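You operate a simulated robot arm through the tools that you are given. There is no shell and no other tool.

The job below is to be done with a simulated robot arm. You get a single attempt, and the scene is never put back.

JOB
Put things in order on the cooler end of the filling bench. At the end: the clear medium bottle from the cooler end of the filling bench stands where the blue ice pack stood; the green cup stands where the clear medium bottle stood; the blue ice pack from the cooler end of the filling bench stands where the orange lentil bag stood; the orange lentil bag from the cooler end of the filling bench stands on top of the brown oat bar carton; whatever was shut is shut again. Leave all else as you found it, and nothing knocked over.

The check looks at the end state, three seconds after you hand in, the way a careful person would. Anything else that was tipped, shoved, dropped, spilled or broken makes it a failure.

ROBOT AND FRAMES
A 6-joint arm with a two-finger parallel gripper, fixed in place. Base frame: the origin is at the foot of the arm, x ahead of it, y to its left, z up; the work surface is at about z = 0. Readings come in mm, rad, newtons and seconds.
With the tool pointing down near the work surface it reaches from about 160 to 420 mm from the base axis. Its first joint turns from -1.152 to 1.152 rad. Payload 1.57 kg.
Tool frame: the origin (TCP) lies between the finger pads and is the grasp point; the fingertips stand 30 mm ahead of it; z points along the fingers, y is the line along which they close. Largest opening 80 mm; finger width 17, thickness 12; the body of the gripper, 40 by 82 mm, starts 80 mm behind the TCP.
Orientation is that of the tool frame in the base frame, as [roll, pitch, yaw] about the fixed x, y, z axes, in that order (R = Rz(yaw) Ry(pitch) Rx(roll)). With the fingers straight down and closing along the base's y, the tool's x points along the base's -x, its y along +y and its z along -z.

CONTROLS
- The arm moves only by the tool servo_tool. Its argument "targets" is a list of rows, each a list of 2 entries, a list of its own where there are three numbers: the shift along the tool's x, y, z in units of 30 mm (1.0 is 30 mm), then the turn, a rotation vector about the tool's x, y, z in units of 4 degrees (1.0 is 4 degrees). In form: [[[dx, dy, dz], [rx, ry, rz]], ...]. A call has 1 to 20 rows; each row shifts and turns the commanded pose from where the row before left it, along the tool's axes as they then stand. "claw" is the finger opening in mm, from 0 to 80, set as the call begins (left out, the last holds). A call with a number of a shift or a turn outside -1 to 1 is refused whole. Each row takes 0.2 s and may step no farther than 50 mm and 0.15 rad from the row before; otherwise, or with a gripper value out of range, the whole call is refused. A pose out of reach is approached as far as the arm can. The call stops where the force on the tool passes 40 N (or 10 N more than at its start, if that is more) or the arm is blocked; 0.2 s more then pass. The fingers move at their own pace (about 153 mm/s each) and stop on an object; they squeeze with about 39 N. The grip force told is the motor's: it shows also when the fingers shut on nothing. Time passes only in rows, and 0.2 s behind the last, so rows that do not move let the fingers close. The reply holds the time, the measured pose of the TCP, the force on the tool along the base axes, the opening and the grip force, in the units named above and with some noise, with the torque about the TCP (base axes, N m) and any sound that the robot's microphone picked up.
- Cameras (640 x 400 px; columns grow to the right, rows downward): "scene" is fixed at [51.1, -333.1, 417.7]; the picture's right is [0.79, -0.61, 0.00], its down [-0.39, -0.51, -0.76] and it looks along [0.47, 0.61, -0.65] (base axes); focal length 214 px, centre (320, 200). "wrist" rides on the gripper at [72, -7, -122] in the tool frame; the picture's right is [0.09, 1.00, 0.00], its down [-0.84, 0.08, -0.54] and it looks along [-0.54, 0.05, 0.84] (tool axes); focal length 238 px, centre (320, 200). There is no depth. A picture from a camera that has moved, and an enlarged one, comes with that camera's place and axes in the base frame and with its lens.
- camera(camera): a new picture of that camera. It takes no simulated time.
- enlarge(camera, box): a new picture of the part [left, top, right, bottom] of that camera's present view, enlarged. It takes no simulated time.
- close_job(): hands the job in; it is judged then, once.

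Places have to be worked out from the pictures, the camera data and where the tool is seen. Open the gripper and draw the arm clear of the work before you hand the job in, unless the task says otherwise.

The tools are called after "Call:" as name(argument=value, ...) on one line, values as JSON. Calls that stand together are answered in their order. servo_tool: Moves the arm, as the interface text tells. Its arguments: {"type":"object","properties":{"targets":{"type":"array"},"claw":{"type":"number"}},"required":["targets"]} The other tools are called the same way: camera (camera) takes a picture; enlarge (camera, box) takes an enlarged picture of a part of a camera's view; close_job () hands the job in.

At the start:

```text
clock: 0.0
tcp_pos: [188.6, -131.0, 293.2]
orientation: [3.141, 0.0, 3.14]
contact_force: [0.3, -0.3, -0.2]
moment: [0.0, 0.0, 0.02]
width: 80.5
grasp_force: 0.0
```

scene: 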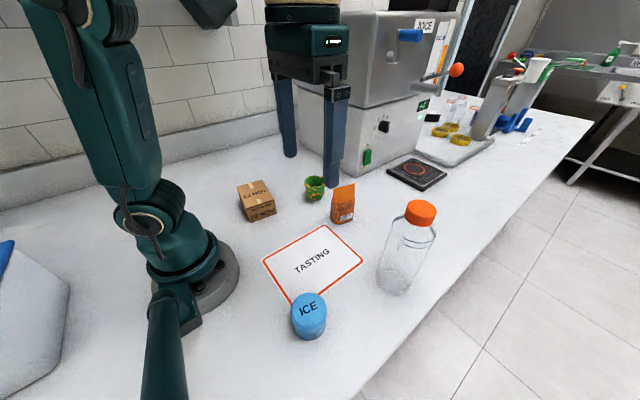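
wrist: 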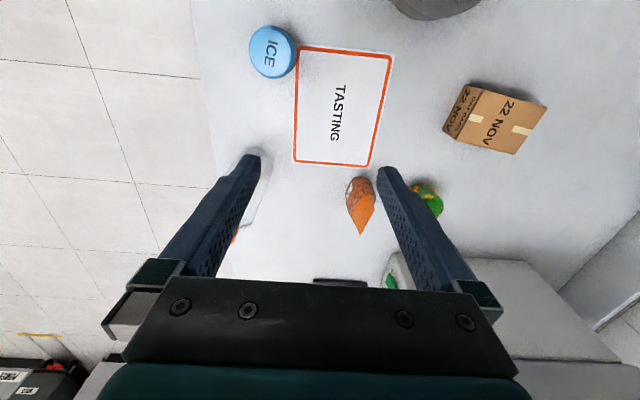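

I'll begin by looking closer at the objects in both cameras before any motion.

Call:
enlarge(camera="scene", box=[220, 150, 460, 350])

Call:
enlarge(camera="scene", box=[220, 160, 380, 260])

Call:
enlarge(camera="wrist", box=[200, 0, 600, 280])

Call:
enlarge(camera="scene", box=[260, 0, 480, 200])

```text
2.00 times, centred on (340, 250) of scene
camera zoom: at [51.1, -333.1, 417.7], right [0.79, -0.61, 0.0], down [-0.39, -0.51, -0.76], along [0.47, 0.61, -0.65], focal length 429 px, centre (280, 100)
```

zoom: 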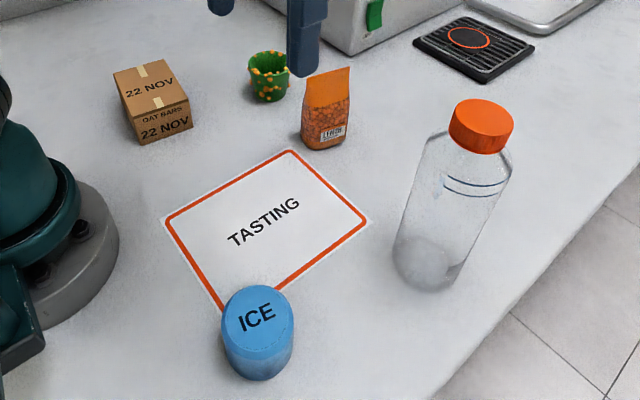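

```text
4.00 times, centred on (300, 210) of scene
camera zoom: at [51.1, -333.1, 417.7], right [0.79, -0.61, 0.0], down [-0.39, -0.51, -0.76], along [0.47, 0.61, -0.65], focal length 858 px, centre (400, 160)
```

zoom: 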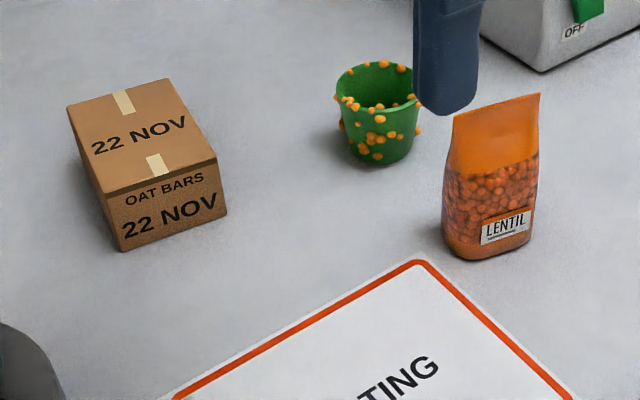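

```text
1.43 times, centred on (400, 140) of wrist
camera zoom: at [116.0, -137.5, 415.0], right [-0.09, 1.0, 0.0], down [0.84, 0.08, 0.54], along [0.54, 0.05, -0.84], focal length 340 px, centre (206, 286)
```

zoom: 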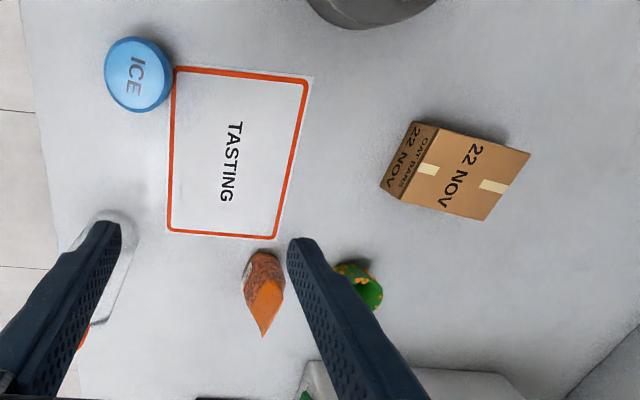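

```text
2.00 times, centred on (370, 100) of scene
camera zoom: at [51.1, -333.1, 417.7], right [0.79, -0.61, 0.0], down [-0.39, -0.51, -0.76], along [0.47, 0.61, -0.65], focal length 429 px, centre (220, 400)
```

zoom: 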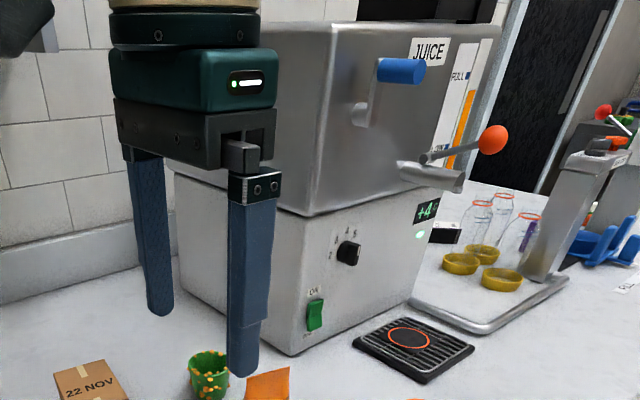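

The bag is around [350,-42], the cup near [346,68], the carton near [192,143], the ice pack near [130,-198], and the bottle near [304,-247]. I'll move the wrist camera to the middle, high up, to refine these positions.

Call:
servo_tool(targets=[[[0, 1, -0.5], [0, 0, 0]], [[0, 1, -0.5], [0, 0, 0]], [[0, 1, 0], [0, 0, 0]], [[0, 1, 0], [0, 0, 0]], [[0, 0, 0], [0, 0, 0]]], claw=80)

```text
clock: 1.2
tcp_pos: [188.1, -10.3, 323.4]
orientation: [3.14, 0.001, 3.138]
contact_force: [0.4, 0.2, -0.7]
moment: [0.05, 0.01, -0.02]
width: 79.8
grasp_force: 0.1
```

The arm moved as commanded and now sits near the middle. I'll take wrist pictures from here.

Call:
camera(camera="wrist")

Call:
enlarge(camera="wrist", box=[240, 100, 400, 240])

Call:
enlarge(camera="scene", box=[220, 160, 380, 260])

```text
taken
camera wrist: at [115.3, -17.3, 444.2], right [-0.09, 1.0, 0.0], down [0.84, 0.08, 0.54], along [0.54, 0.05, -0.84], focal length 238 px, centre (320, 200)
```

wrist: 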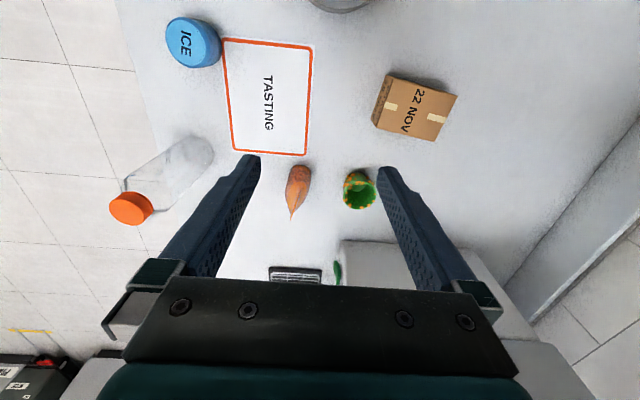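

```text
2.86 times, centred on (320, 170) of wrist
camera zoom: at [115.3, -17.3, 444.2], right [-0.09, 1.0, 0.0], down [0.84, 0.08, 0.54], along [0.54, 0.05, -0.84], focal length 681 px, centre (320, 286)
```

zoom: 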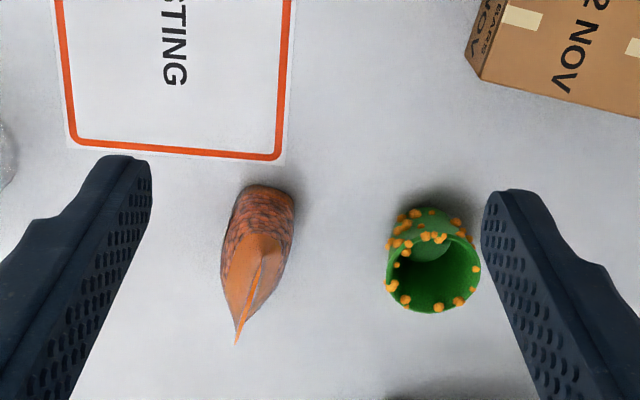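

```text
4.00 times, centred on (300, 210) of scene
camera zoom: at [51.1, -333.1, 417.7], right [0.79, -0.61, 0.0], down [-0.39, -0.51, -0.76], along [0.47, 0.61, -0.65], focal length 858 px, centre (400, 160)
```

zoom: 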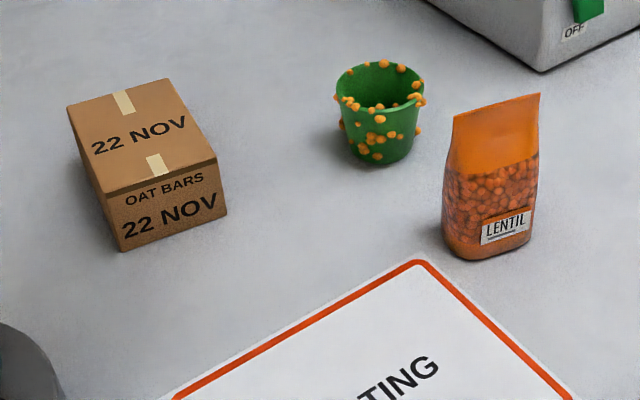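

The bag's sealed ridge runs roughly along base x, turned about -14°, with its centre near [350,-38] and the top near z≈110. I'll zoom in on the carton, ice pack and bottle from this viewpoint.

Call:
enlarge(camera="wrist", box=[350, 50, 478, 150])

Call:
enlarge(camera="wrist", box=[150, 0, 310, 100])

Call:
enlarge(camera="wrist", box=[90, 120, 250, 240])

Call:
enlarge(camera="scene", box=[360, 190, 460, 310])

Call:
enlarge(camera="scene", box=[260, 270, 360, 350])

```text
4.00 times, centred on (414, 100) of wrist
camera zoom: at [115.3, -17.3, 444.2], right [-0.09, 1.0, 0.0], down [0.84, 0.08, 0.54], along [0.54, 0.05, -0.84], focal length 953 px, centre (-56, 600)
```

zoom: 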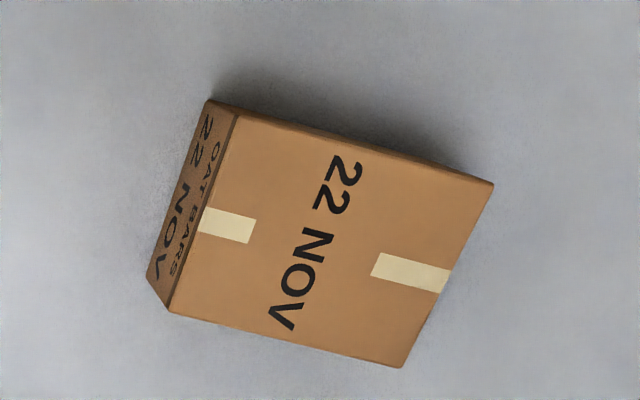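

```text
4.00 times, centred on (230, 50) of wrist
camera zoom: at [115.3, -17.3, 444.2], right [-0.09, 1.0, 0.0], down [0.84, 0.08, 0.54], along [0.54, 0.05, -0.84], focal length 953 px, centre (680, 800)
```

zoom: 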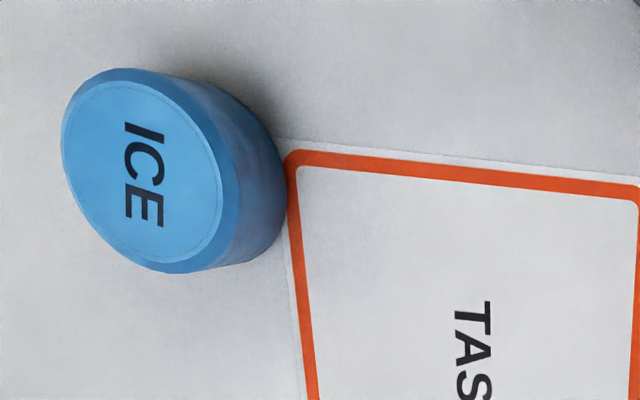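

```text
3.33 times, centred on (170, 180) of wrist
camera zoom: at [115.3, -17.3, 444.2], right [-0.09, 1.0, 0.0], down [0.84, 0.08, 0.54], along [0.54, 0.05, -0.84], focal length 794 px, centre (820, 267)
```

zoom: 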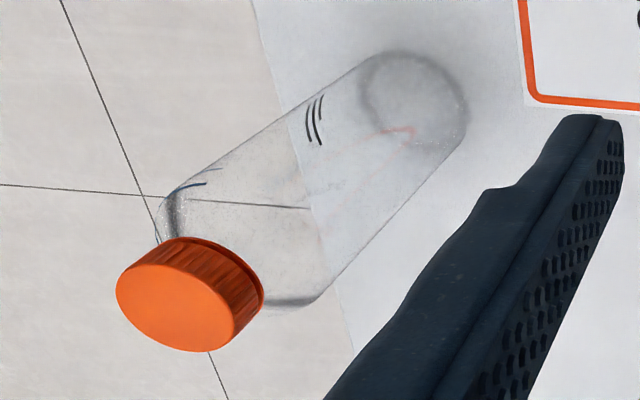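

```text
3.33 times, centred on (410, 250) of scene
camera zoom: at [51.1, -333.1, 417.7], right [0.79, -0.61, 0.0], down [-0.39, -0.51, -0.76], along [0.47, 0.61, -0.65], focal length 715 px, centre (20, 33)
```

zoom: 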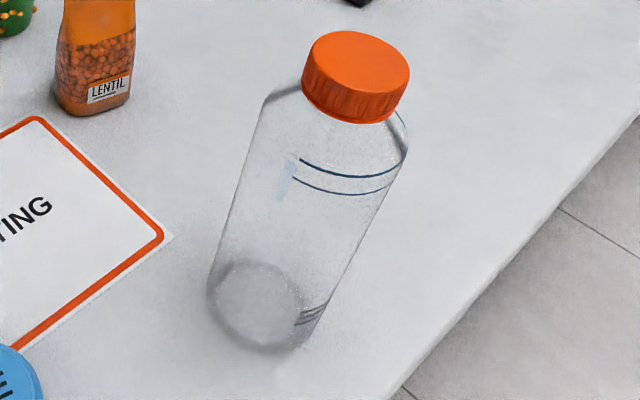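

```text
5.00 times, centred on (310, 310) of scene
camera zoom: at [51.1, -333.1, 417.7], right [0.79, -0.61, 0.0], down [-0.39, -0.51, -0.76], along [0.47, 0.61, -0.65], focal length 1072 px, centre (370, -350)
```

zoom: 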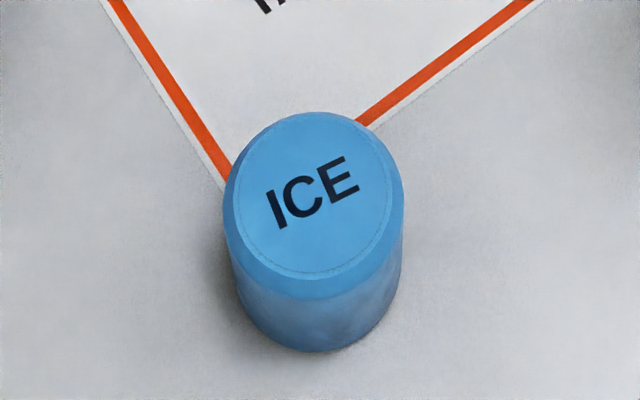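

I now put the bag at [350,-38] with its ridge at -14°, and the carton top centre at [189,137], about 59 high. The ice pack is at [127.5,-201.5], 55 high and 59 wide, and the bottle is at [309,-239.5], 205 high with a cap about 48 wide. I'll move above the bag first and turn the fingers to suit its ridge.

Call:
servo_tool(targets=[[[-0.9, -0.154, 0.5], [0, 0, 0]], [[-0.9, -0.154, 0.5], [0, 0, 0]], [[-0.9, -0.154, 0.5], [0, 0, 0]], [[-0.9, -0.154, 0.5], [0, 0, 0]], [[-0.9, -0.154, 0.5], [0, 0, 0]], [[-0.9, -0.154, 0.5], [0, 0, 0]], [[0, 0, 0], [0, 0, 0.875]], [[0, 0, 0], [0, 0, 0.875]], [[0, 0, 0], [0, 0, 0.875]], [[0, 0, 0], [0, 0, 0.875]], [[0, 0, 0], [0, 0, 0]]], claw=80)

Call:
camera(camera="wrist")

Call:
camera(camera="scene")

```text
clock: 3.6
tcp_pos: [347.2, -38.9, 230.4]
orientation: [-3.14, 0.002, 2.896]
contact_force: [-0.2, 0.3, 0.2]
moment: [-0.02, 0.03, 0.02]
width: 79.9
grasp_force: 0.1
```

```text
taken
camera wrist: at [276.2, -27.2, 353.5], right [0.15, 0.99, 0.0], down [0.83, -0.13, 0.54], along [0.54, -0.08, -0.84], focal length 238 px, centre (320, 200)
```

wrist: 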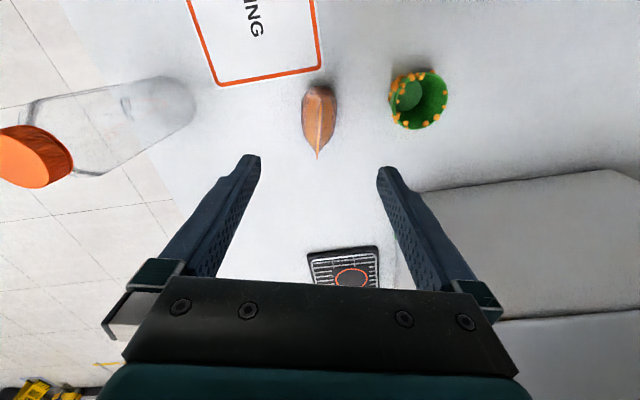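

```text
taken
```

scene: 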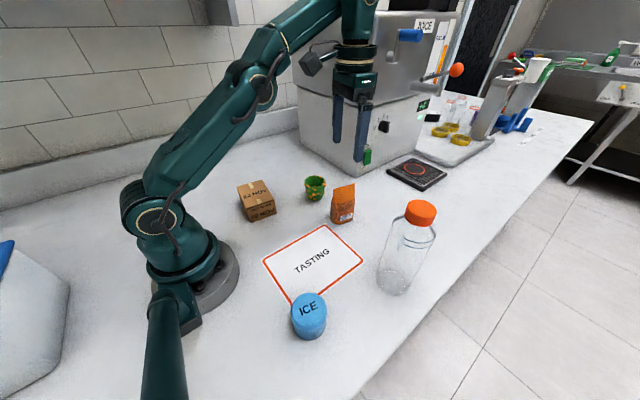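

The ridge now looks nearly vertical in the wrist image, between the fingers. I'll zoom in to check its centre line.

Call:
enlarge(camera="wrist", box=[270, 60, 460, 180])

```text
3.33 times, centred on (365, 120) of wrist
camera zoom: at [276.2, -27.2, 353.5], right [0.15, 0.99, 0.0], down [0.83, -0.13, 0.54], along [0.54, -0.08, -0.84], focal length 794 px, centre (170, 467)
```

zoom: 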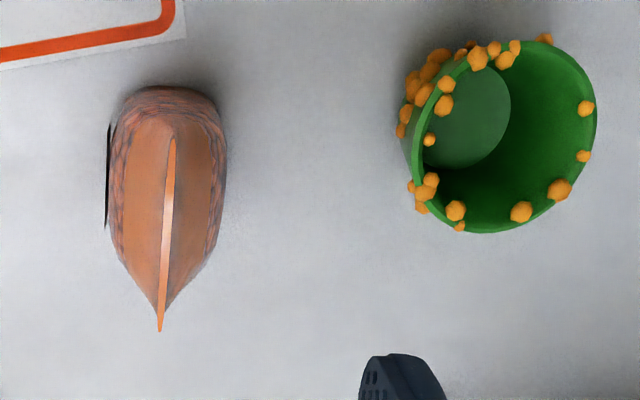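

The ridge centre is at about [350,-39] and the tool is within 3 mm of it. The bag is about 47 mm thick, so I'll descend to z≈50 with the fingers open.

Call:
servo_tool(targets=[[[-0.1, 0.01, 1], [0, 0, 0]], [[0, 0, 1], [0, 0, 0]], [[0, 0, 1], [0, 0, 0]], [[0, 0, 1], [0, 0, 0]], [[0, 0, 0.8], [0, 0, 0]], [[0, 0, 0.6], [0, 0, 0]], [[0, 0, 0.6], [0, 0, 0]], [[0, 0, 0], [0, 0, 0]]], claw=80)

Call:
camera(camera="wrist")

Call:
enlarge(camera="scene", box=[270, 120, 430, 240])

```text
clock: 5.4
tcp_pos: [353.8, -38.1, 50.6]
orientation: [3.141, 0.0, 2.896]
contact_force: [0.2, 0.2, -0.6]
moment: [-0.02, 0.03, 0.0]
width: 79.8
grasp_force: 0.1
```

```text
taken
camera wrist: at [281.9, -28.4, 174.3], right [0.15, 0.99, 0.0], down [0.83, -0.13, 0.54], along [0.54, -0.08, -0.84], focal length 238 px, centre (320, 200)
```

wrist: 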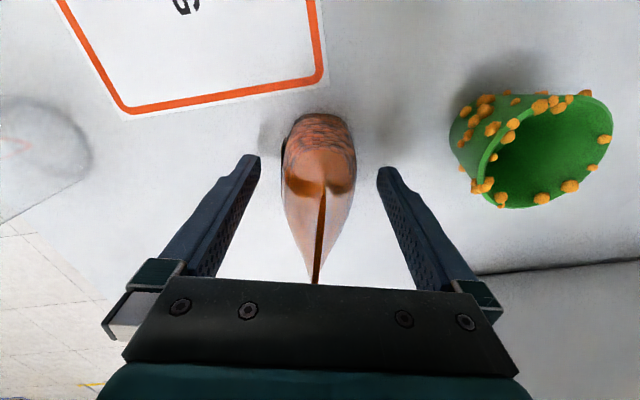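

```text
3.33 times, centred on (350, 180) of scene
camera zoom: at [51.1, -333.1, 417.7], right [0.79, -0.61, 0.0], down [-0.39, -0.51, -0.76], along [0.47, 0.61, -0.65], focal length 715 px, centre (220, 267)
```

zoom: 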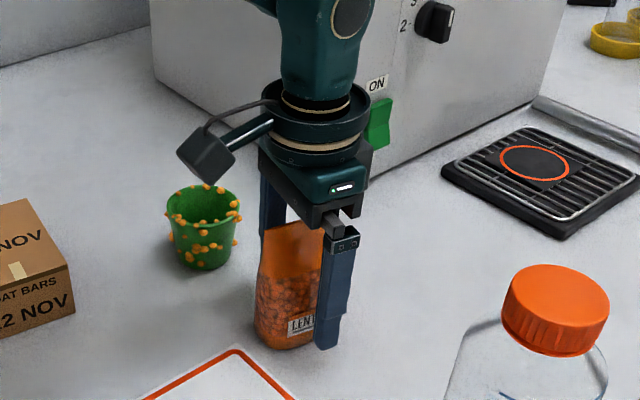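

The fingers straddle the bag with room on both sides, and no contact is felt. I'll close gradually and read the width and grip force.

Call:
servo_tool(targets=[[[0, 0, 0], [0, 0, 0]], [[0, 0, 0], [0, 0, 0]], [[0, 0, 0], [0, 0, 0]]], claw=40)

```text
clock: 6.2
tcp_pos: [354.0, -39.3, 51.4]
orientation: [3.141, 0.0, 2.896]
contact_force: [0.6, 1.4, 0.2]
moment: [0.01, 0.03, 0.02]
width: 42.6
grasp_force: 39.2
```

The bag is held at 42.6 mm with full grip force. I'll command a smaller opening to keep the squeeze, lift slightly, and check.

Call:
servo_tool(targets=[[[0, 0, 0], [0, 0, 0]], [[0, 0, -0.3], [0, 0, 0]], [[0, 0, -0.3], [0, 0, 0]], [[0, 0, -0.4], [0, 0, 0]], [[0, 0, 0], [0, 0, 0]]], claw=25)

Call:
enlarge(camera="scene", box=[270, 120, 430, 240])

Call:
camera(camera="wrist")

```text
clock: 7.4
tcp_pos: [353.3, -39.9, 82.2]
orientation: [3.14, -0.001, 2.895]
contact_force: [0.3, -0.7, -1.3]
moment: [0.02, -0.01, 0.02]
width: 42.4
grasp_force: 38.3
```

```text
3.33 times, centred on (350, 180) of scene
camera zoom: at [51.1, -333.1, 417.7], right [0.79, -0.61, 0.0], down [-0.39, -0.51, -0.76], along [0.47, 0.61, -0.65], focal length 715 px, centre (220, 267)
```

zoom: 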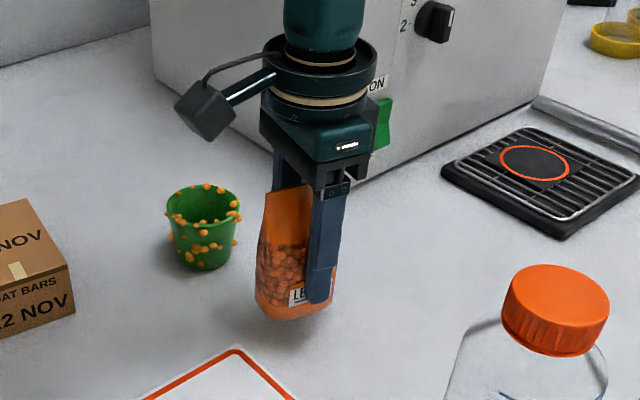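

```text
taken
camera wrist: at [282.3, -27.9, 204.6], right [0.15, 0.99, 0.0], down [0.83, -0.13, 0.54], along [0.54, -0.08, -0.84], focal length 238 px, centre (320, 200)
```

wrist: 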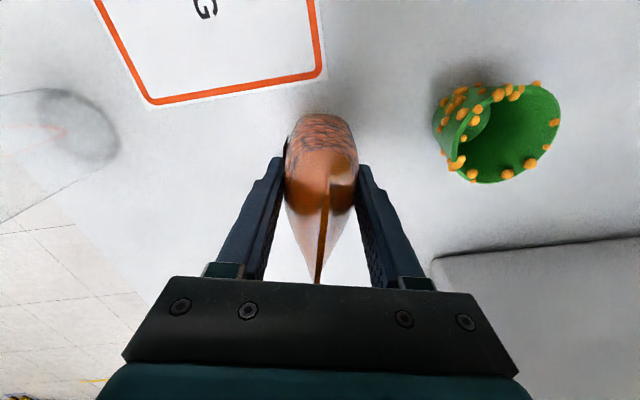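

The bag lifted cleanly and sits upright in the grip. I'll raise it to about 200 and carry it over to above the carton at [192,137] for the tool.

Call:
servo_tool(targets=[[[0, 0, -0.98], [0, 0, 0]], [[0, 0, -0.98], [0, 0, 0]], [[0, 0, -0.98], [0, 0, 0]], [[0, 0, -0.98], [0, 0, 0]], [[0.739, 0.49, 0], [0, 0, 0]], [[0.739, 0.49, 0], [0, 0, 0]], [[0.739, 0.49, 0], [0, 0, 0]], [[0.739, 0.49, 0], [0, 0, 0]], [[0.739, 0.49, 0], [0, 0, 0]], [[0.739, 0.49, 0], [0, 0, 0]], [[0.739, 0.49, 0], [0, 0, 0]], [[0.739, 0.49, 0], [0, 0, 0]], [[0.739, 0.49, 0], [0, 0, 0]], [[0, 0, 0], [0, 0, -0.7]], [[0, 0, 0], [0, 0, -0.7]], [[0, 0, 0], [0, 0, 0]], [[0, 0, 0], [0, 0, 0]]], claw=25)

Call:
camera(camera="wrist")

Call:
enlarge(camera="scene", box=[200, 100, 360, 240])

```text
clock: 11.0
tcp_pos: [191.2, 138.5, 200.5]
orientation: [-3.141, 0.0, 2.994]
contact_force: [0.4, 0.6, -1.1]
moment: [-0.05, 0.04, 0.0]
width: 42.5
grasp_force: 38.5
```

```text
taken
camera wrist: at [119.1, 142.4, 322.4], right [0.06, 1.0, 0.0], down [0.84, -0.05, 0.54], along [0.54, -0.03, -0.84], focal length 238 px, centre (320, 200)
```

wrist: 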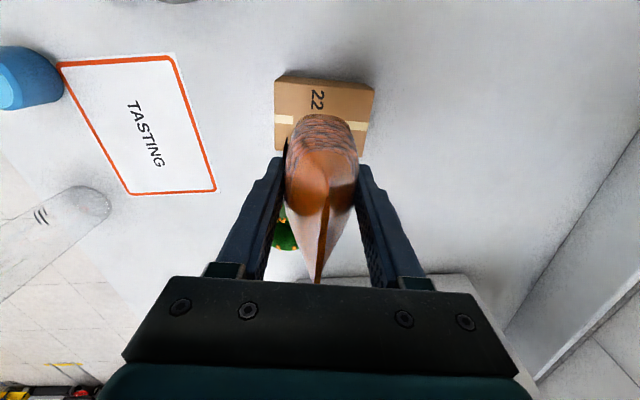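

```text
2.86 times, centred on (280, 170) of scene
camera zoom: at [51.1, -333.1, 417.7], right [0.79, -0.61, 0.0], down [-0.39, -0.51, -0.76], along [0.47, 0.61, -0.65], focal length 613 px, centre (434, 286)
```

zoom: 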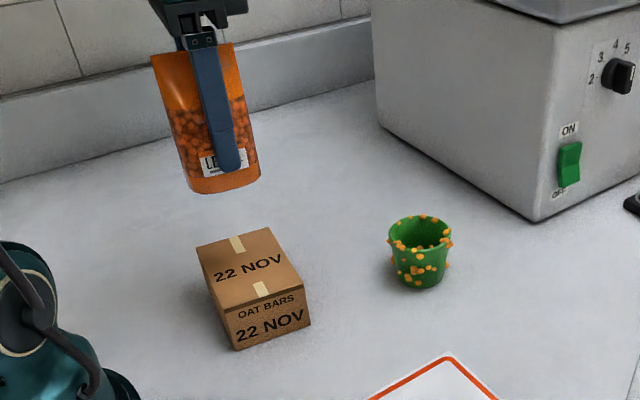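

The bag is above the carton. I'll zoom in on the carton from the wrist view to confirm its top centre before lowering.

Call:
enlarge(camera="wrist", box=[260, 60, 388, 160])

Call:
enlarge(camera="scene", box=[230, 170, 294, 230])

```text
4.00 times, centred on (324, 110) of wrist
camera zoom: at [119.1, 142.4, 322.4], right [0.06, 1.0, 0.0], down [0.84, -0.05, 0.54], along [0.54, -0.03, -0.84], focal length 953 px, centre (304, 560)
```

zoom: 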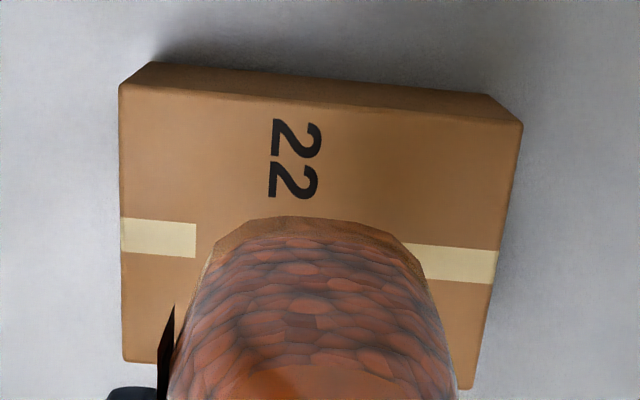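

```text
6.67 times, centred on (262, 200) of scene
camera zoom: at [51.1, -333.1, 417.7], right [0.79, -0.61, 0.0], down [-0.39, -0.51, -0.76], along [0.47, 0.61, -0.65], focal length 1430 px, centre (707, 200)
```

zoom: 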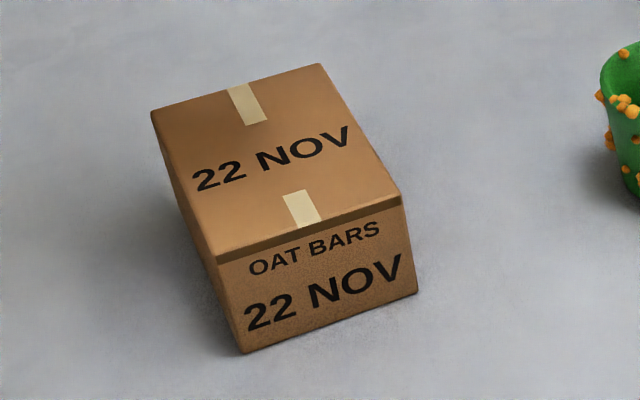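

The carton's top centre comes out at about [189,140] and its height at about 55, so the bag should touch down near TCP z≈106. I'll lower to about 116 first.

Call:
servo_tool(targets=[[[0, 0, 0.8], [0, 0, 0]], [[0, 0, 0.8], [0, 0, 0]], [[0, 0, 0.7], [0, 0, 0]], [[0, 0, 0.5], [0, 0, 0]], [[0, 0, 0], [0, 0, 0]]], claw=25)

Call:
enlarge(camera="scene", box=[220, 130, 316, 230])

```text
clock: 12.2
tcp_pos: [190.7, 137.7, 114.3]
orientation: [3.141, 0.0, 2.993]
contact_force: [-0.9, -0.6, -0.9]
moment: [0.0, -0.02, -0.03]
width: 42.5
grasp_force: 39.4
```

```text
4.00 times, centred on (268, 180) of scene
camera zoom: at [51.1, -333.1, 417.7], right [0.79, -0.61, 0.0], down [-0.39, -0.51, -0.76], along [0.47, 0.61, -0.65], focal length 858 px, centre (528, 280)
```

zoom: 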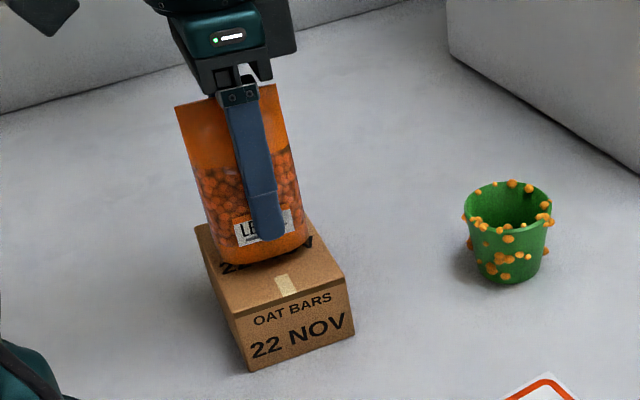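

The bag hovers just above the carton with no contact force yet. I'll lower in small steps and watch the force.

Call:
servo_tool(targets=[[[0, 0, 0.07], [0, 0, 0]], [[0, 0, 0.07], [0, 0, 0]], [[0, 0, 0], [0, 0, 0]]], claw=25)

```text
clock: 13.0
tcp_pos: [193.2, 137.8, 110.2]
orientation: [-3.139, 0.0, 2.994]
contact_force: [-0.2, -0.2, -0.7]
moment: [-0.01, -0.01, 0.0]
width: 42.6
grasp_force: 38.5
```

Still no contact at z≈110, so I'll continue with finer steps.

Call:
servo_tool(targets=[[[0, 0, 0.05], [0, 0, 0]], [[0, 0, 0.05], [0, 0, 0]], [[0, 0, 0], [0, 0, 0]]], claw=25)

```text
clock: 13.8
tcp_pos: [190.9, 138.1, 107.8]
orientation: [3.14, 0.0, 2.993]
contact_force: [-0.2, 0.4, -0.4]
moment: [-0.03, 0.01, 0.01]
width: 42.5
grasp_force: 39.2
```

Call:
servo_tool(targets=[[[0, 0, 0.05], [0, 0, 0]], [[0, 0, 0.05], [0, 0, 0]], [[0, 0, 0], [0, 0, 0]]], claw=25)

Call:
enlarge(camera="scene", box=[236, 170, 300, 230])

```text
clock: 14.6
tcp_pos: [192.4, 138.0, 105.6]
orientation: [3.14, 0.004, 2.996]
contact_force: [-0.2, -1.9, 29.2]
moment: [-0.12, -0.12, -0.01]
width: 42.7
grasp_force: 39.0
```

```text
6.67 times, centred on (268, 200) of scene
camera zoom: at [51.1, -333.1, 417.7], right [0.79, -0.61, 0.0], down [-0.39, -0.51, -0.76], along [0.47, 0.61, -0.65], focal length 1430 px, centre (667, 200)
```

zoom: 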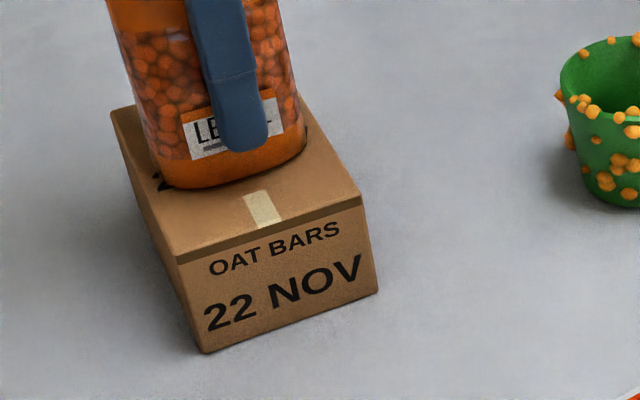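

Touchdown: the reading is 29 N upward, so the bag is resting on the carton. I'll ease up about 1 mm, then release.

Call:
servo_tool(targets=[[[0, 0, -0.03], [0, 0, 0]], [[0, 0, 0], [0, 0, 0]]], claw=25)

```text
clock: 15.2
tcp_pos: [191.3, 137.4, 106.2]
orientation: [-3.14, 0.001, 2.994]
contact_force: [3.0, 2.1, 7.7]
moment: [0.24, -0.31, 0.01]
width: 42.9
grasp_force: 39.2
```

The force has dropped to about 8 N, so the bag is lightly seated. I'll open the fingers fully and wait for them.

Call:
servo_tool(targets=[[[0, 0, 0], [0, 0, 0]], [[0, 0, 0], [0, 0, 0]], [[0, 0, 0], [0, 0, 0]]], claw=78)

Call:
camera(camera="wrist")

Call:
enlarge(camera="scene", box=[220, 130, 316, 230])

```text
clock: 16.0
tcp_pos: [191.6, 137.2, 106.0]
orientation: [3.141, 0.0, 2.992]
contact_force: [-0.1, -0.8, 0.1]
moment: [0.01, 0.03, 0.0]
width: 77.7
grasp_force: 0.0
```

```text
taken
camera wrist: at [119.4, 141.9, 228.8], right [0.06, 1.0, 0.0], down [0.84, -0.05, 0.54], along [0.54, -0.03, -0.84], focal length 238 px, centre (320, 200)
```

wrist: 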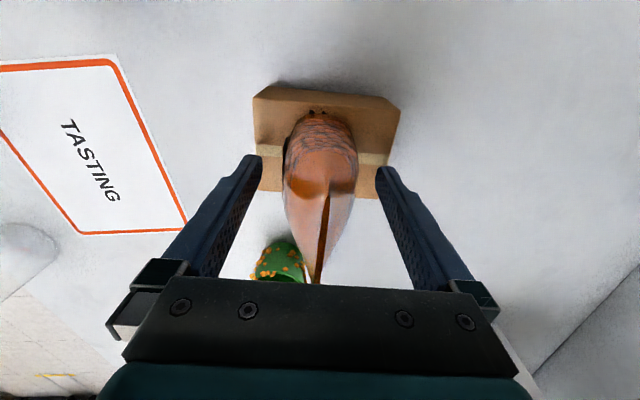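

```text
4.00 times, centred on (268, 180) of scene
camera zoom: at [51.1, -333.1, 417.7], right [0.79, -0.61, 0.0], down [-0.39, -0.51, -0.76], along [0.47, 0.61, -0.65], focal length 858 px, centre (528, 280)
```

zoom: 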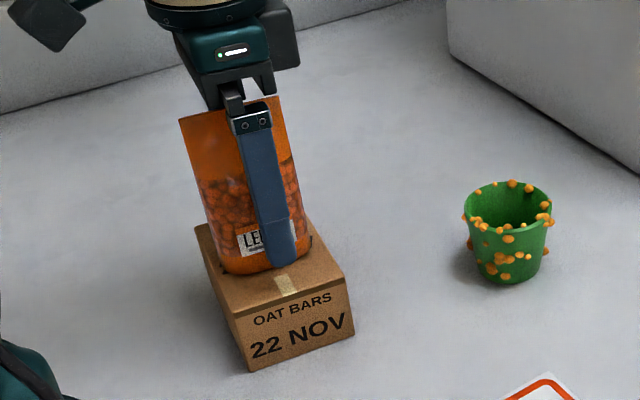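

The bag stands upright on the carton and the fingers are clear on both sides. I'll rise straight up, check it, and turn the tool back square.

Call:
servo_tool(targets=[[[0, 0, -0.5], [0, 0, 0]], [[0, 0, -0.8], [0, 0, 0]], [[0, 0, -1], [0, 0, 0]], [[0, 0, -1], [0, 0, 0]], [[0, 0, -1], [0, 0, 0]], [[0, 0, -1], [0, 0, 0]], [[0, 0, -0.8], [0, 0, 0]], [[0, 0, 0], [0, 0, -0.708]], [[0, 0, 0], [0, 0, -0.708]], [[0, 0, 0], [0, 0, -0.708]], [[-0.324, -0.914, 0], [0, 0, 0]], [[-0.324, -0.914, 0], [0, 0, 0]], [[-0.324, -0.914, 0], [0, 0, 0]], [[-0.324, -0.914, 0], [0, 0, 0]], [[-0.324, -0.914, 0], [0, 0, 0]], [[0, 0, 0], [0, 0, 0]]], claw=80)

Call:
camera(camera="wrist")

Call:
camera(camera="scene")

```text
clock: 19.4
tcp_pos: [240.5, 0.2, 290.3]
orientation: [3.141, 0.002, 3.141]
contact_force: [-0.3, -0.2, 0.8]
moment: [-0.01, 0.0, 0.0]
width: 80.2
grasp_force: 0.2
```

```text
taken
camera wrist: at [168.8, -6.8, 412.9], right [-0.09, 1.0, 0.0], down [0.84, 0.08, 0.54], along [0.54, 0.05, -0.84], focal length 238 px, centre (320, 200)
```

wrist: 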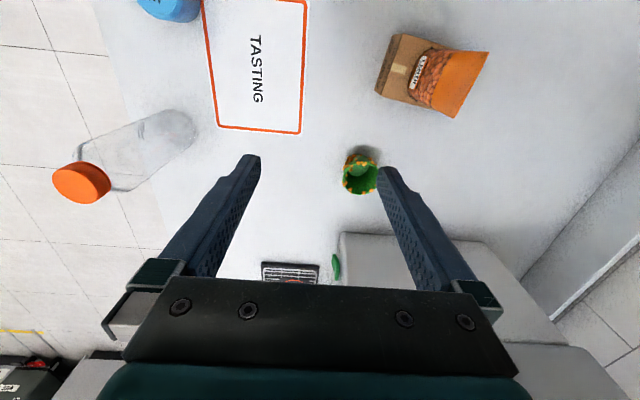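

```text
taken
```

scene: 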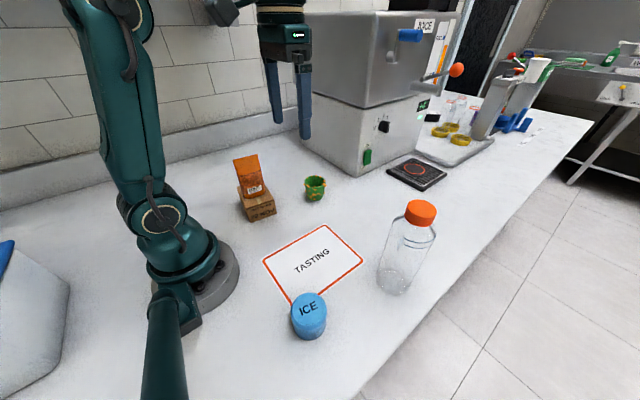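

The bag stands well on the carton and nothing else has moved. I'll move above the ice pack at about [127.5,-201.5].

Call:
servo_tool(targets=[[[0.538, -0.96, 0.3], [0, 0, 0]], [[0.538, -0.96, 0.3], [0, 0, 0]], [[0.538, -0.96, 0.3], [0, 0, 0]], [[0.538, -0.96, 0.3], [0, 0, 0]], [[0.538, -0.96, 0.3], [0, 0, 0]], [[0.538, -0.96, 0.3], [0, 0, 0]], [[0.538, -0.96, 0.3], [0, 0, 0]], [[0, 0, 0], [0, 0, 0]]], claw=80)

Call:
camera(camera="wrist")

Call:
camera(camera="scene")

```text
clock: 21.2
tcp_pos: [126.5, -202.5, 228.0]
orientation: [-3.14, 0.0, -3.14]
contact_force: [0.6, 0.0, 0.2]
moment: [0.0, 0.0, 0.01]
width: 80.0
grasp_force: 0.0
```

```text
taken
camera wrist: at [54.4, -208.6, 350.8], right [-0.09, 1.0, 0.0], down [0.84, 0.08, 0.54], along [0.54, 0.05, -0.84], focal length 238 px, centre (320, 200)
```

wrist: 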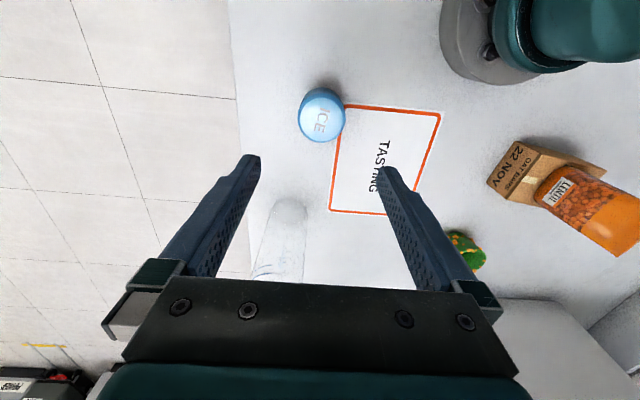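

```text
taken
```

scene: 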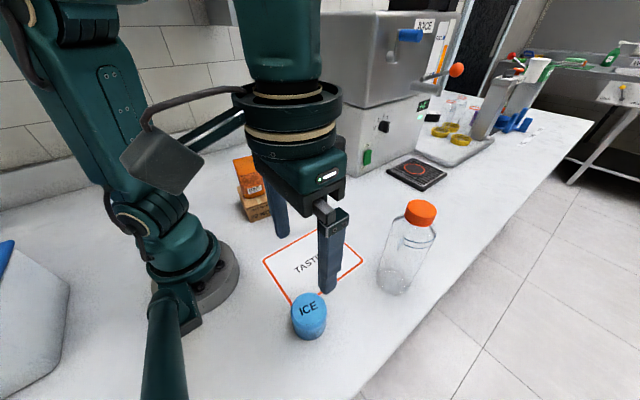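

I'll zoom in on the ice pack from here to fix its centre precisely.

Call:
enlarge(camera="wrist", box=[280, 70, 376, 160])

```text
4.44 times, centred on (328, 115) of wrist
camera zoom: at [54.4, -208.6, 350.8], right [-0.09, 1.0, 0.0], down [0.84, 0.08, 0.54], along [0.54, 0.05, -0.84], focal length 1059 px, centre (284, 578)
```

zoom: 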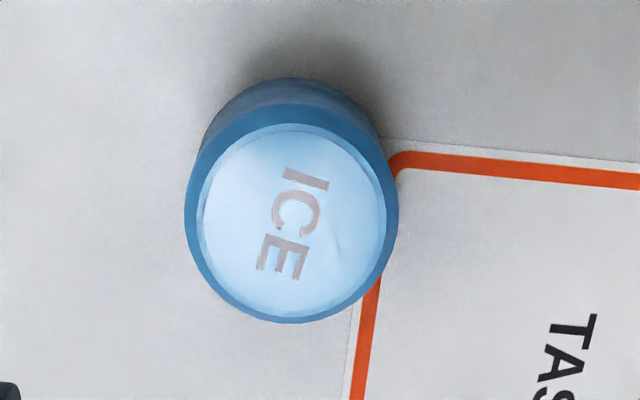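

The ice pack's centre is at about [128,-201] and it is about 61 mm wide. I'll descend around it to z≈42.

Call:
servo_tool(targets=[[[-0.05, 0.05, 1], [0, 0, 0]], [[0, 0, 1], [0, 0, 0]], [[0, 0, 1], [0, 0, 0]], [[0, 0, 1], [0, 0, 0]], [[0, 0, 0.8], [0, 0, 0]], [[0, 0, 0.6], [0, 0, 0]], [[0, 0, 0.5], [0, 0, 0]], [[0, 0, 0.3], [0, 0, 0]], [[0, 0, 0], [0, 0, 0]]], claw=80)

Call:
camera(camera="wrist")

Call:
enlarge(camera="scene", box=[220, 220, 380, 360])

```text
clock: 23.2
tcp_pos: [129.0, -200.4, 40.5]
orientation: [3.141, -0.001, 3.141]
contact_force: [0.3, 0.9, -0.1]
moment: [0.03, -0.01, -0.01]
width: 80.2
grasp_force: 0.1
```

```text
taken
camera wrist: at [57.3, -206.6, 162.5], right [-0.09, 1.0, 0.0], down [0.84, 0.08, 0.54], along [0.54, 0.05, -0.84], focal length 238 px, centre (320, 200)
```

wrist: 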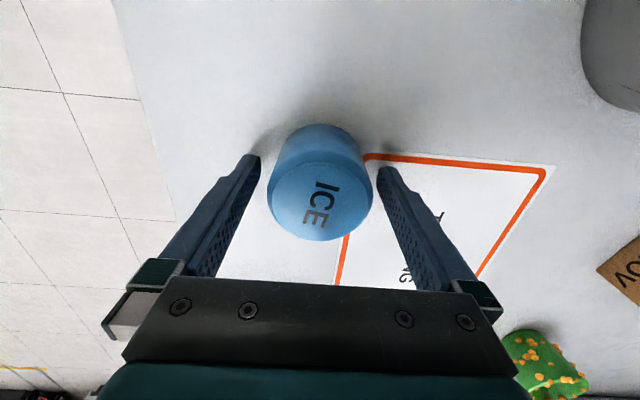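

```text
2.86 times, centred on (300, 290) of scene
camera zoom: at [51.1, -333.1, 417.7], right [0.79, -0.61, 0.0], down [-0.39, -0.51, -0.76], along [0.47, 0.61, -0.65], focal length 613 px, centre (377, -57)
```

zoom: 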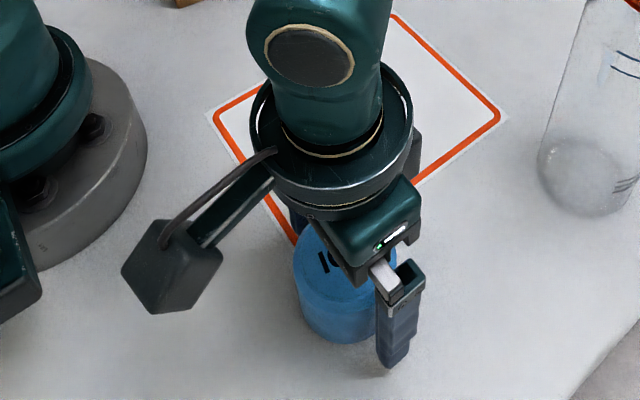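

The ice pack sits centred between the fingers with no contact. I'll close on it.

Call:
servo_tool(targets=[[[0, 0, 0], [0, 0, 0]], [[0, 0, 0], [0, 0, 0]], [[0, 0, 0], [0, 0, 0]]], claw=45)

```text
clock: 24.0
tcp_pos: [129.5, -200.3, 40.4]
orientation: [-3.14, -0.002, -3.141]
contact_force: [0.9, -0.6, -0.7]
moment: [-0.02, 0.0, 0.0]
width: 58.0
grasp_force: 39.2
```

It is gripped at 58 mm. I'll lift straight up about 30 mm and check that it holds.

Call:
servo_tool(targets=[[[0, 0, -0.3], [0, 0, 0]], [[0, 0, -0.4], [0, 0, 0]], [[0, 0, -0.5], [0, 0, 0]], [[0, 0, 0], [0, 0, 0]]], claw=45)

Call:
enlarge(camera="scene", box=[220, 220, 380, 360])

Call:
camera(camera="wrist")

```text
clock: 25.0
tcp_pos: [129.5, -200.6, 77.6]
orientation: [3.141, 0.001, -3.14]
contact_force: [0.6, -1.4, -1.4]
moment: [-0.04, 0.0, 0.0]
width: 58.3
grasp_force: 38.9
```

```text
2.86 times, centred on (300, 290) of scene
camera zoom: at [51.1, -333.1, 417.7], right [0.79, -0.61, 0.0], down [-0.39, -0.51, -0.76], along [0.47, 0.61, -0.65], focal length 613 px, centre (377, -57)
```

zoom: 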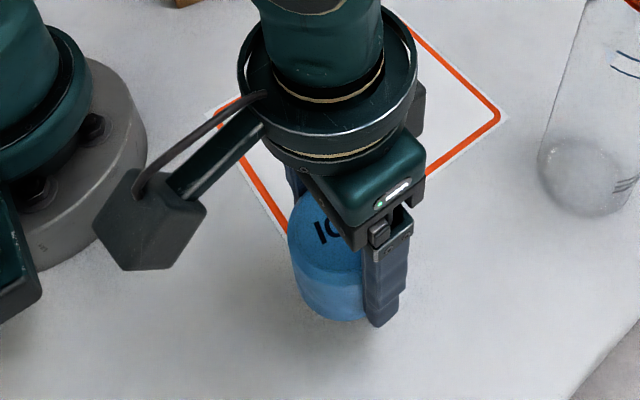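

```text
taken
camera wrist: at [57.5, -206.6, 199.1], right [-0.09, 1.0, 0.0], down [0.84, 0.08, 0.54], along [0.54, 0.05, -0.84], focal length 238 px, centre (320, 200)
```

wrist: 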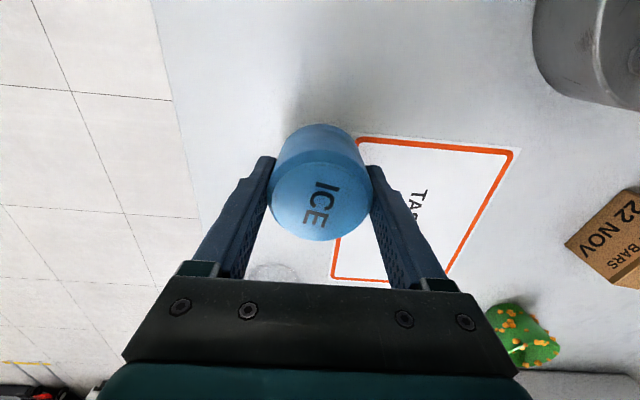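

The ice pack is securely held. I'll raise it to about 150 and carry it over the mat to the bag's former spot at [350,-39].

Call:
servo_tool(targets=[[[0, 0, -0.8], [0, 0, 0]], [[0, 0, -0.8], [0, 0, 0]], [[0, 0, -0.8], [0, 0, 0]], [[-0.822, 0.599, 0], [0, 0, 0]], [[-0.822, 0.599, 0], [0, 0, 0]], [[-0.822, 0.599, 0], [0, 0, 0]], [[-0.822, 0.599, 0], [0, 0, 0]], [[-0.822, 0.599, 0], [0, 0, 0]], [[-0.822, 0.599, 0], [0, 0, 0]], [[-0.822, 0.599, 0], [0, 0, 0]], [[-0.822, 0.599, 0], [0, 0, 0]], [[-0.822, 0.599, 0], [0, 0, 0]], [[0, 0, 0], [0, 0, 0]], [[0, 0, 0], [0, 0, 0]]], claw=45)

Call:
camera(camera="wrist")

Call:
camera(camera="scene")

```text
clock: 28.0
tcp_pos: [353.8, -37.8, 146.6]
orientation: [3.141, 0.0, 3.141]
contact_force: [0.5, 0.3, -1.2]
moment: [0.02, 0.01, 0.0]
width: 58.3
grasp_force: 39.0
```

```text
taken
camera wrist: at [280.7, -43.8, 268.8], right [-0.09, 1.0, 0.0], down [0.84, 0.08, 0.54], along [0.54, 0.05, -0.84], focal length 238 px, centre (320, 200)
```

wrist: 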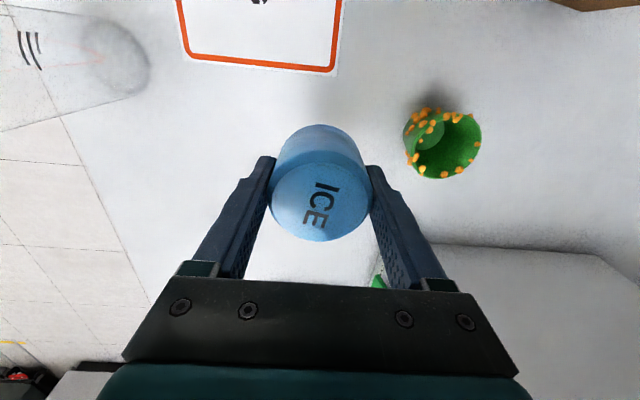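

```text
taken
```

scene: 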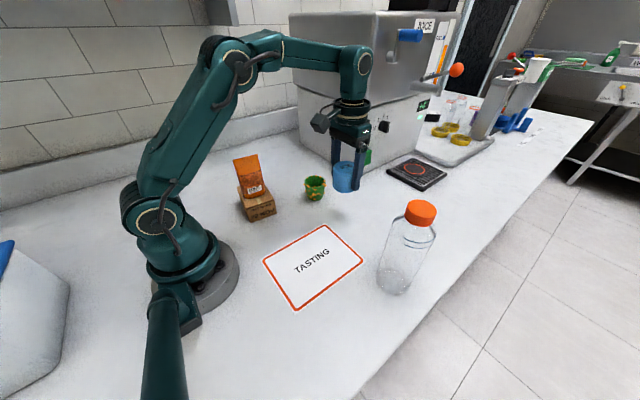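

The ice pack is above the spot and everything else is unchanged. I'll lower to just above the table.

Call:
servo_tool(targets=[[[0.05, -0.03, 0.9], [0, 0, 0]], [[0, 0, 0.9], [0, 0, 0]], [[0, 0, 0.8], [0, 0, 0]], [[0, 0, 0.5], [0, 0, 0]], [[0, 0, 0.25], [0, 0, 0]], [[0, 0, 0], [0, 0, 0]]], claw=45)

```text
clock: 29.4
tcp_pos: [349.4, -39.9, 47.4]
orientation: [3.14, 0.001, -3.141]
contact_force: [-0.5, 0.0, -1.3]
moment: [0.0, 0.0, 0.0]
width: 58.2
grasp_force: 39.3
```

At z≈47 there is no contact yet. I'll step down gently toward 41.

Call:
servo_tool(targets=[[[0, 0, 0.07], [0, 0, 0]], [[0, 0, 0.07], [0, 0, 0]], [[0, 0, 0], [0, 0, 0]]], claw=45)

```text
clock: 30.2
tcp_pos: [351.1, -38.5, 43.6]
orientation: [-3.141, 0.0, 3.141]
contact_force: [-0.2, -0.6, -1.8]
moment: [-0.01, 0.02, 0.03]
width: 58.4
grasp_force: 39.0
```

Call:
servo_tool(targets=[[[0, 0, 0.04], [0, 0, 0]], [[0, 0, 0.04], [0, 0, 0]], [[0, 0, 0], [0, 0, 0]]], claw=45)

```text
clock: 31.0
tcp_pos: [348.9, -39.6, 42.5]
orientation: [-3.14, 0.0, 3.141]
contact_force: [0.4, 1.1, -1.6]
moment: [-0.01, -0.01, 0.02]
width: 58.5
grasp_force: 38.8
```

Still hanging free at about 42, so I'll take another small step down.

Call:
servo_tool(targets=[[[0, 0, 0.04], [0, 0, 0]], [[0, 0, 0.03], [0, 0, 0]], [[0, 0, 0], [0, 0, 0]]], claw=45)

```text
clock: 31.8
tcp_pos: [348.5, -37.3, 40.1]
orientation: [-3.141, 0.0, 3.141]
contact_force: [-0.8, 0.3, 3.3]
moment: [0.1, 0.14, -0.02]
width: 58.5
grasp_force: 39.1
```

Light contact at 3 N, so the ice pack is on the table. I'll open the fingers here.

Call:
servo_tool(targets=[[[0, 0, 0], [0, 0, 0]], [[0, 0, 0], [0, 0, 0]], [[0, 0, 0], [0, 0, 0]]], claw=78)

Call:
camera(camera="wrist")

Call:
enlarge(camera="scene", box=[270, 120, 430, 240])

```text
clock: 32.6
tcp_pos: [349.2, -38.0, 39.6]
orientation: [3.141, 0.001, -3.14]
contact_force: [-0.8, -0.4, 0.3]
moment: [0.0, 0.0, 0.0]
width: 78.2
grasp_force: 0.1
```

```text
taken
camera wrist: at [277.5, -45.2, 162.4], right [-0.09, 1.0, 0.0], down [0.84, 0.08, 0.54], along [0.54, 0.05, -0.84], focal length 238 px, centre (320, 200)
```

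wrist: 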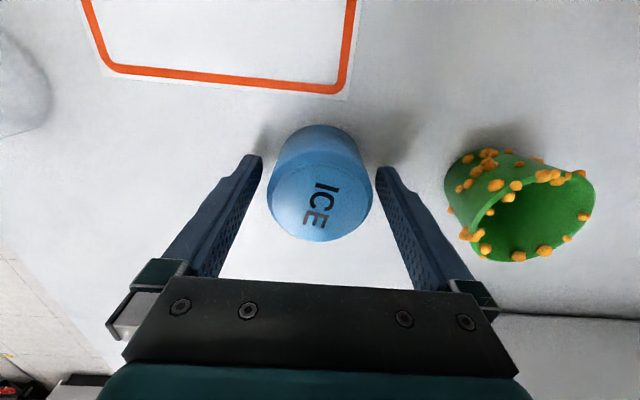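

```text
3.33 times, centred on (350, 180) of scene
camera zoom: at [51.1, -333.1, 417.7], right [0.79, -0.61, 0.0], down [-0.39, -0.51, -0.76], along [0.47, 0.61, -0.65], focal length 715 px, centre (220, 267)
```

zoom: 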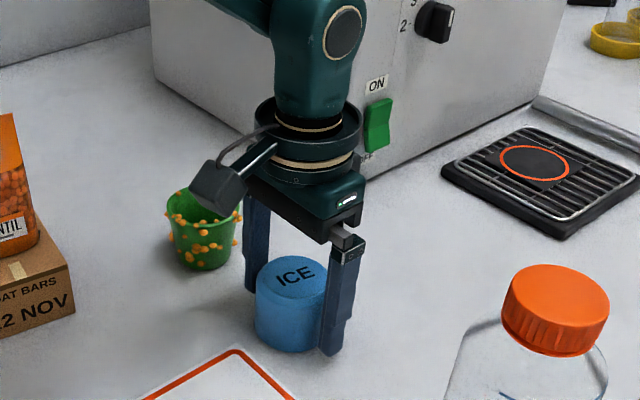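

The ice pack stands upright in the bag's old place. I'll rise straight up and shift toward the bottle, staying high.

Call:
servo_tool(targets=[[[0, 0, -0.5], [0, 0, 0]], [[0, 0, -0.9], [0, 0, 0]], [[0, 0, -1], [0, 0, 0]], [[0, 0, -1], [0, 0, 0]], [[0, 0, -1], [0, 0, 0]], [[0, 0, -1], [0, 0, 0]], [[0, 0, -1], [0, 0, 0]], [[0, 0, -1], [0, 0, 0]], [[0, 0, -1], [0, 0, 0]], [[0.44, -0.845, 0], [0, 0, 0]], [[0.44, -0.845, 0], [0, 0, 0]], [[0.44, -0.845, 0], [0, 0, 0]], [[0.44, -0.845, 0], [0, 0, 0]], [[0.44, -0.845, 0], [0, 0, 0]], [[0.44, -0.845, 0], [0, 0, 0]], [[0, 0, 0], [0, 0, 0]]], claw=80)

Call:
camera(camera="wrist")

Call:
camera(camera="scene")

```text
clock: 36.0
tcp_pos: [243.7, -188.8, 261.4]
orientation: [3.141, 0.0, 3.141]
contact_force: [0.3, 0.3, 0.8]
moment: [-0.01, -0.01, 0.0]
width: 80.2
grasp_force: 0.1
out of reach, approached as far as the arm can: row 8, 9
```

```text
taken
camera wrist: at [172.1, -195.3, 383.9], right [-0.09, 1.0, 0.0], down [0.84, 0.08, 0.54], along [0.54, 0.05, -0.84], focal length 238 px, centre (320, 200)
```

wrist: 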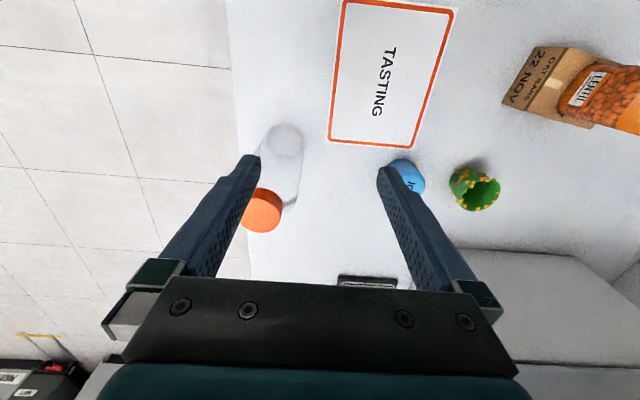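

```text
taken
```

scene: 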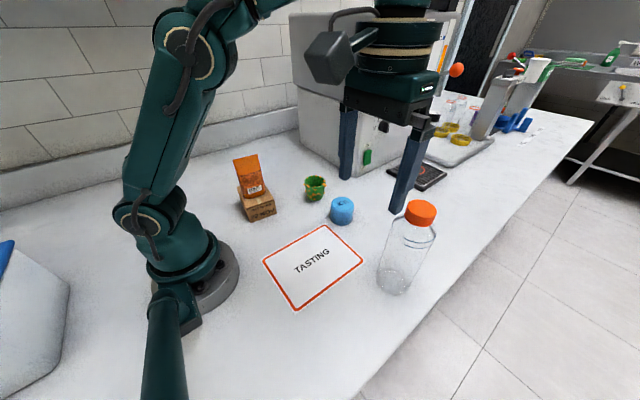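

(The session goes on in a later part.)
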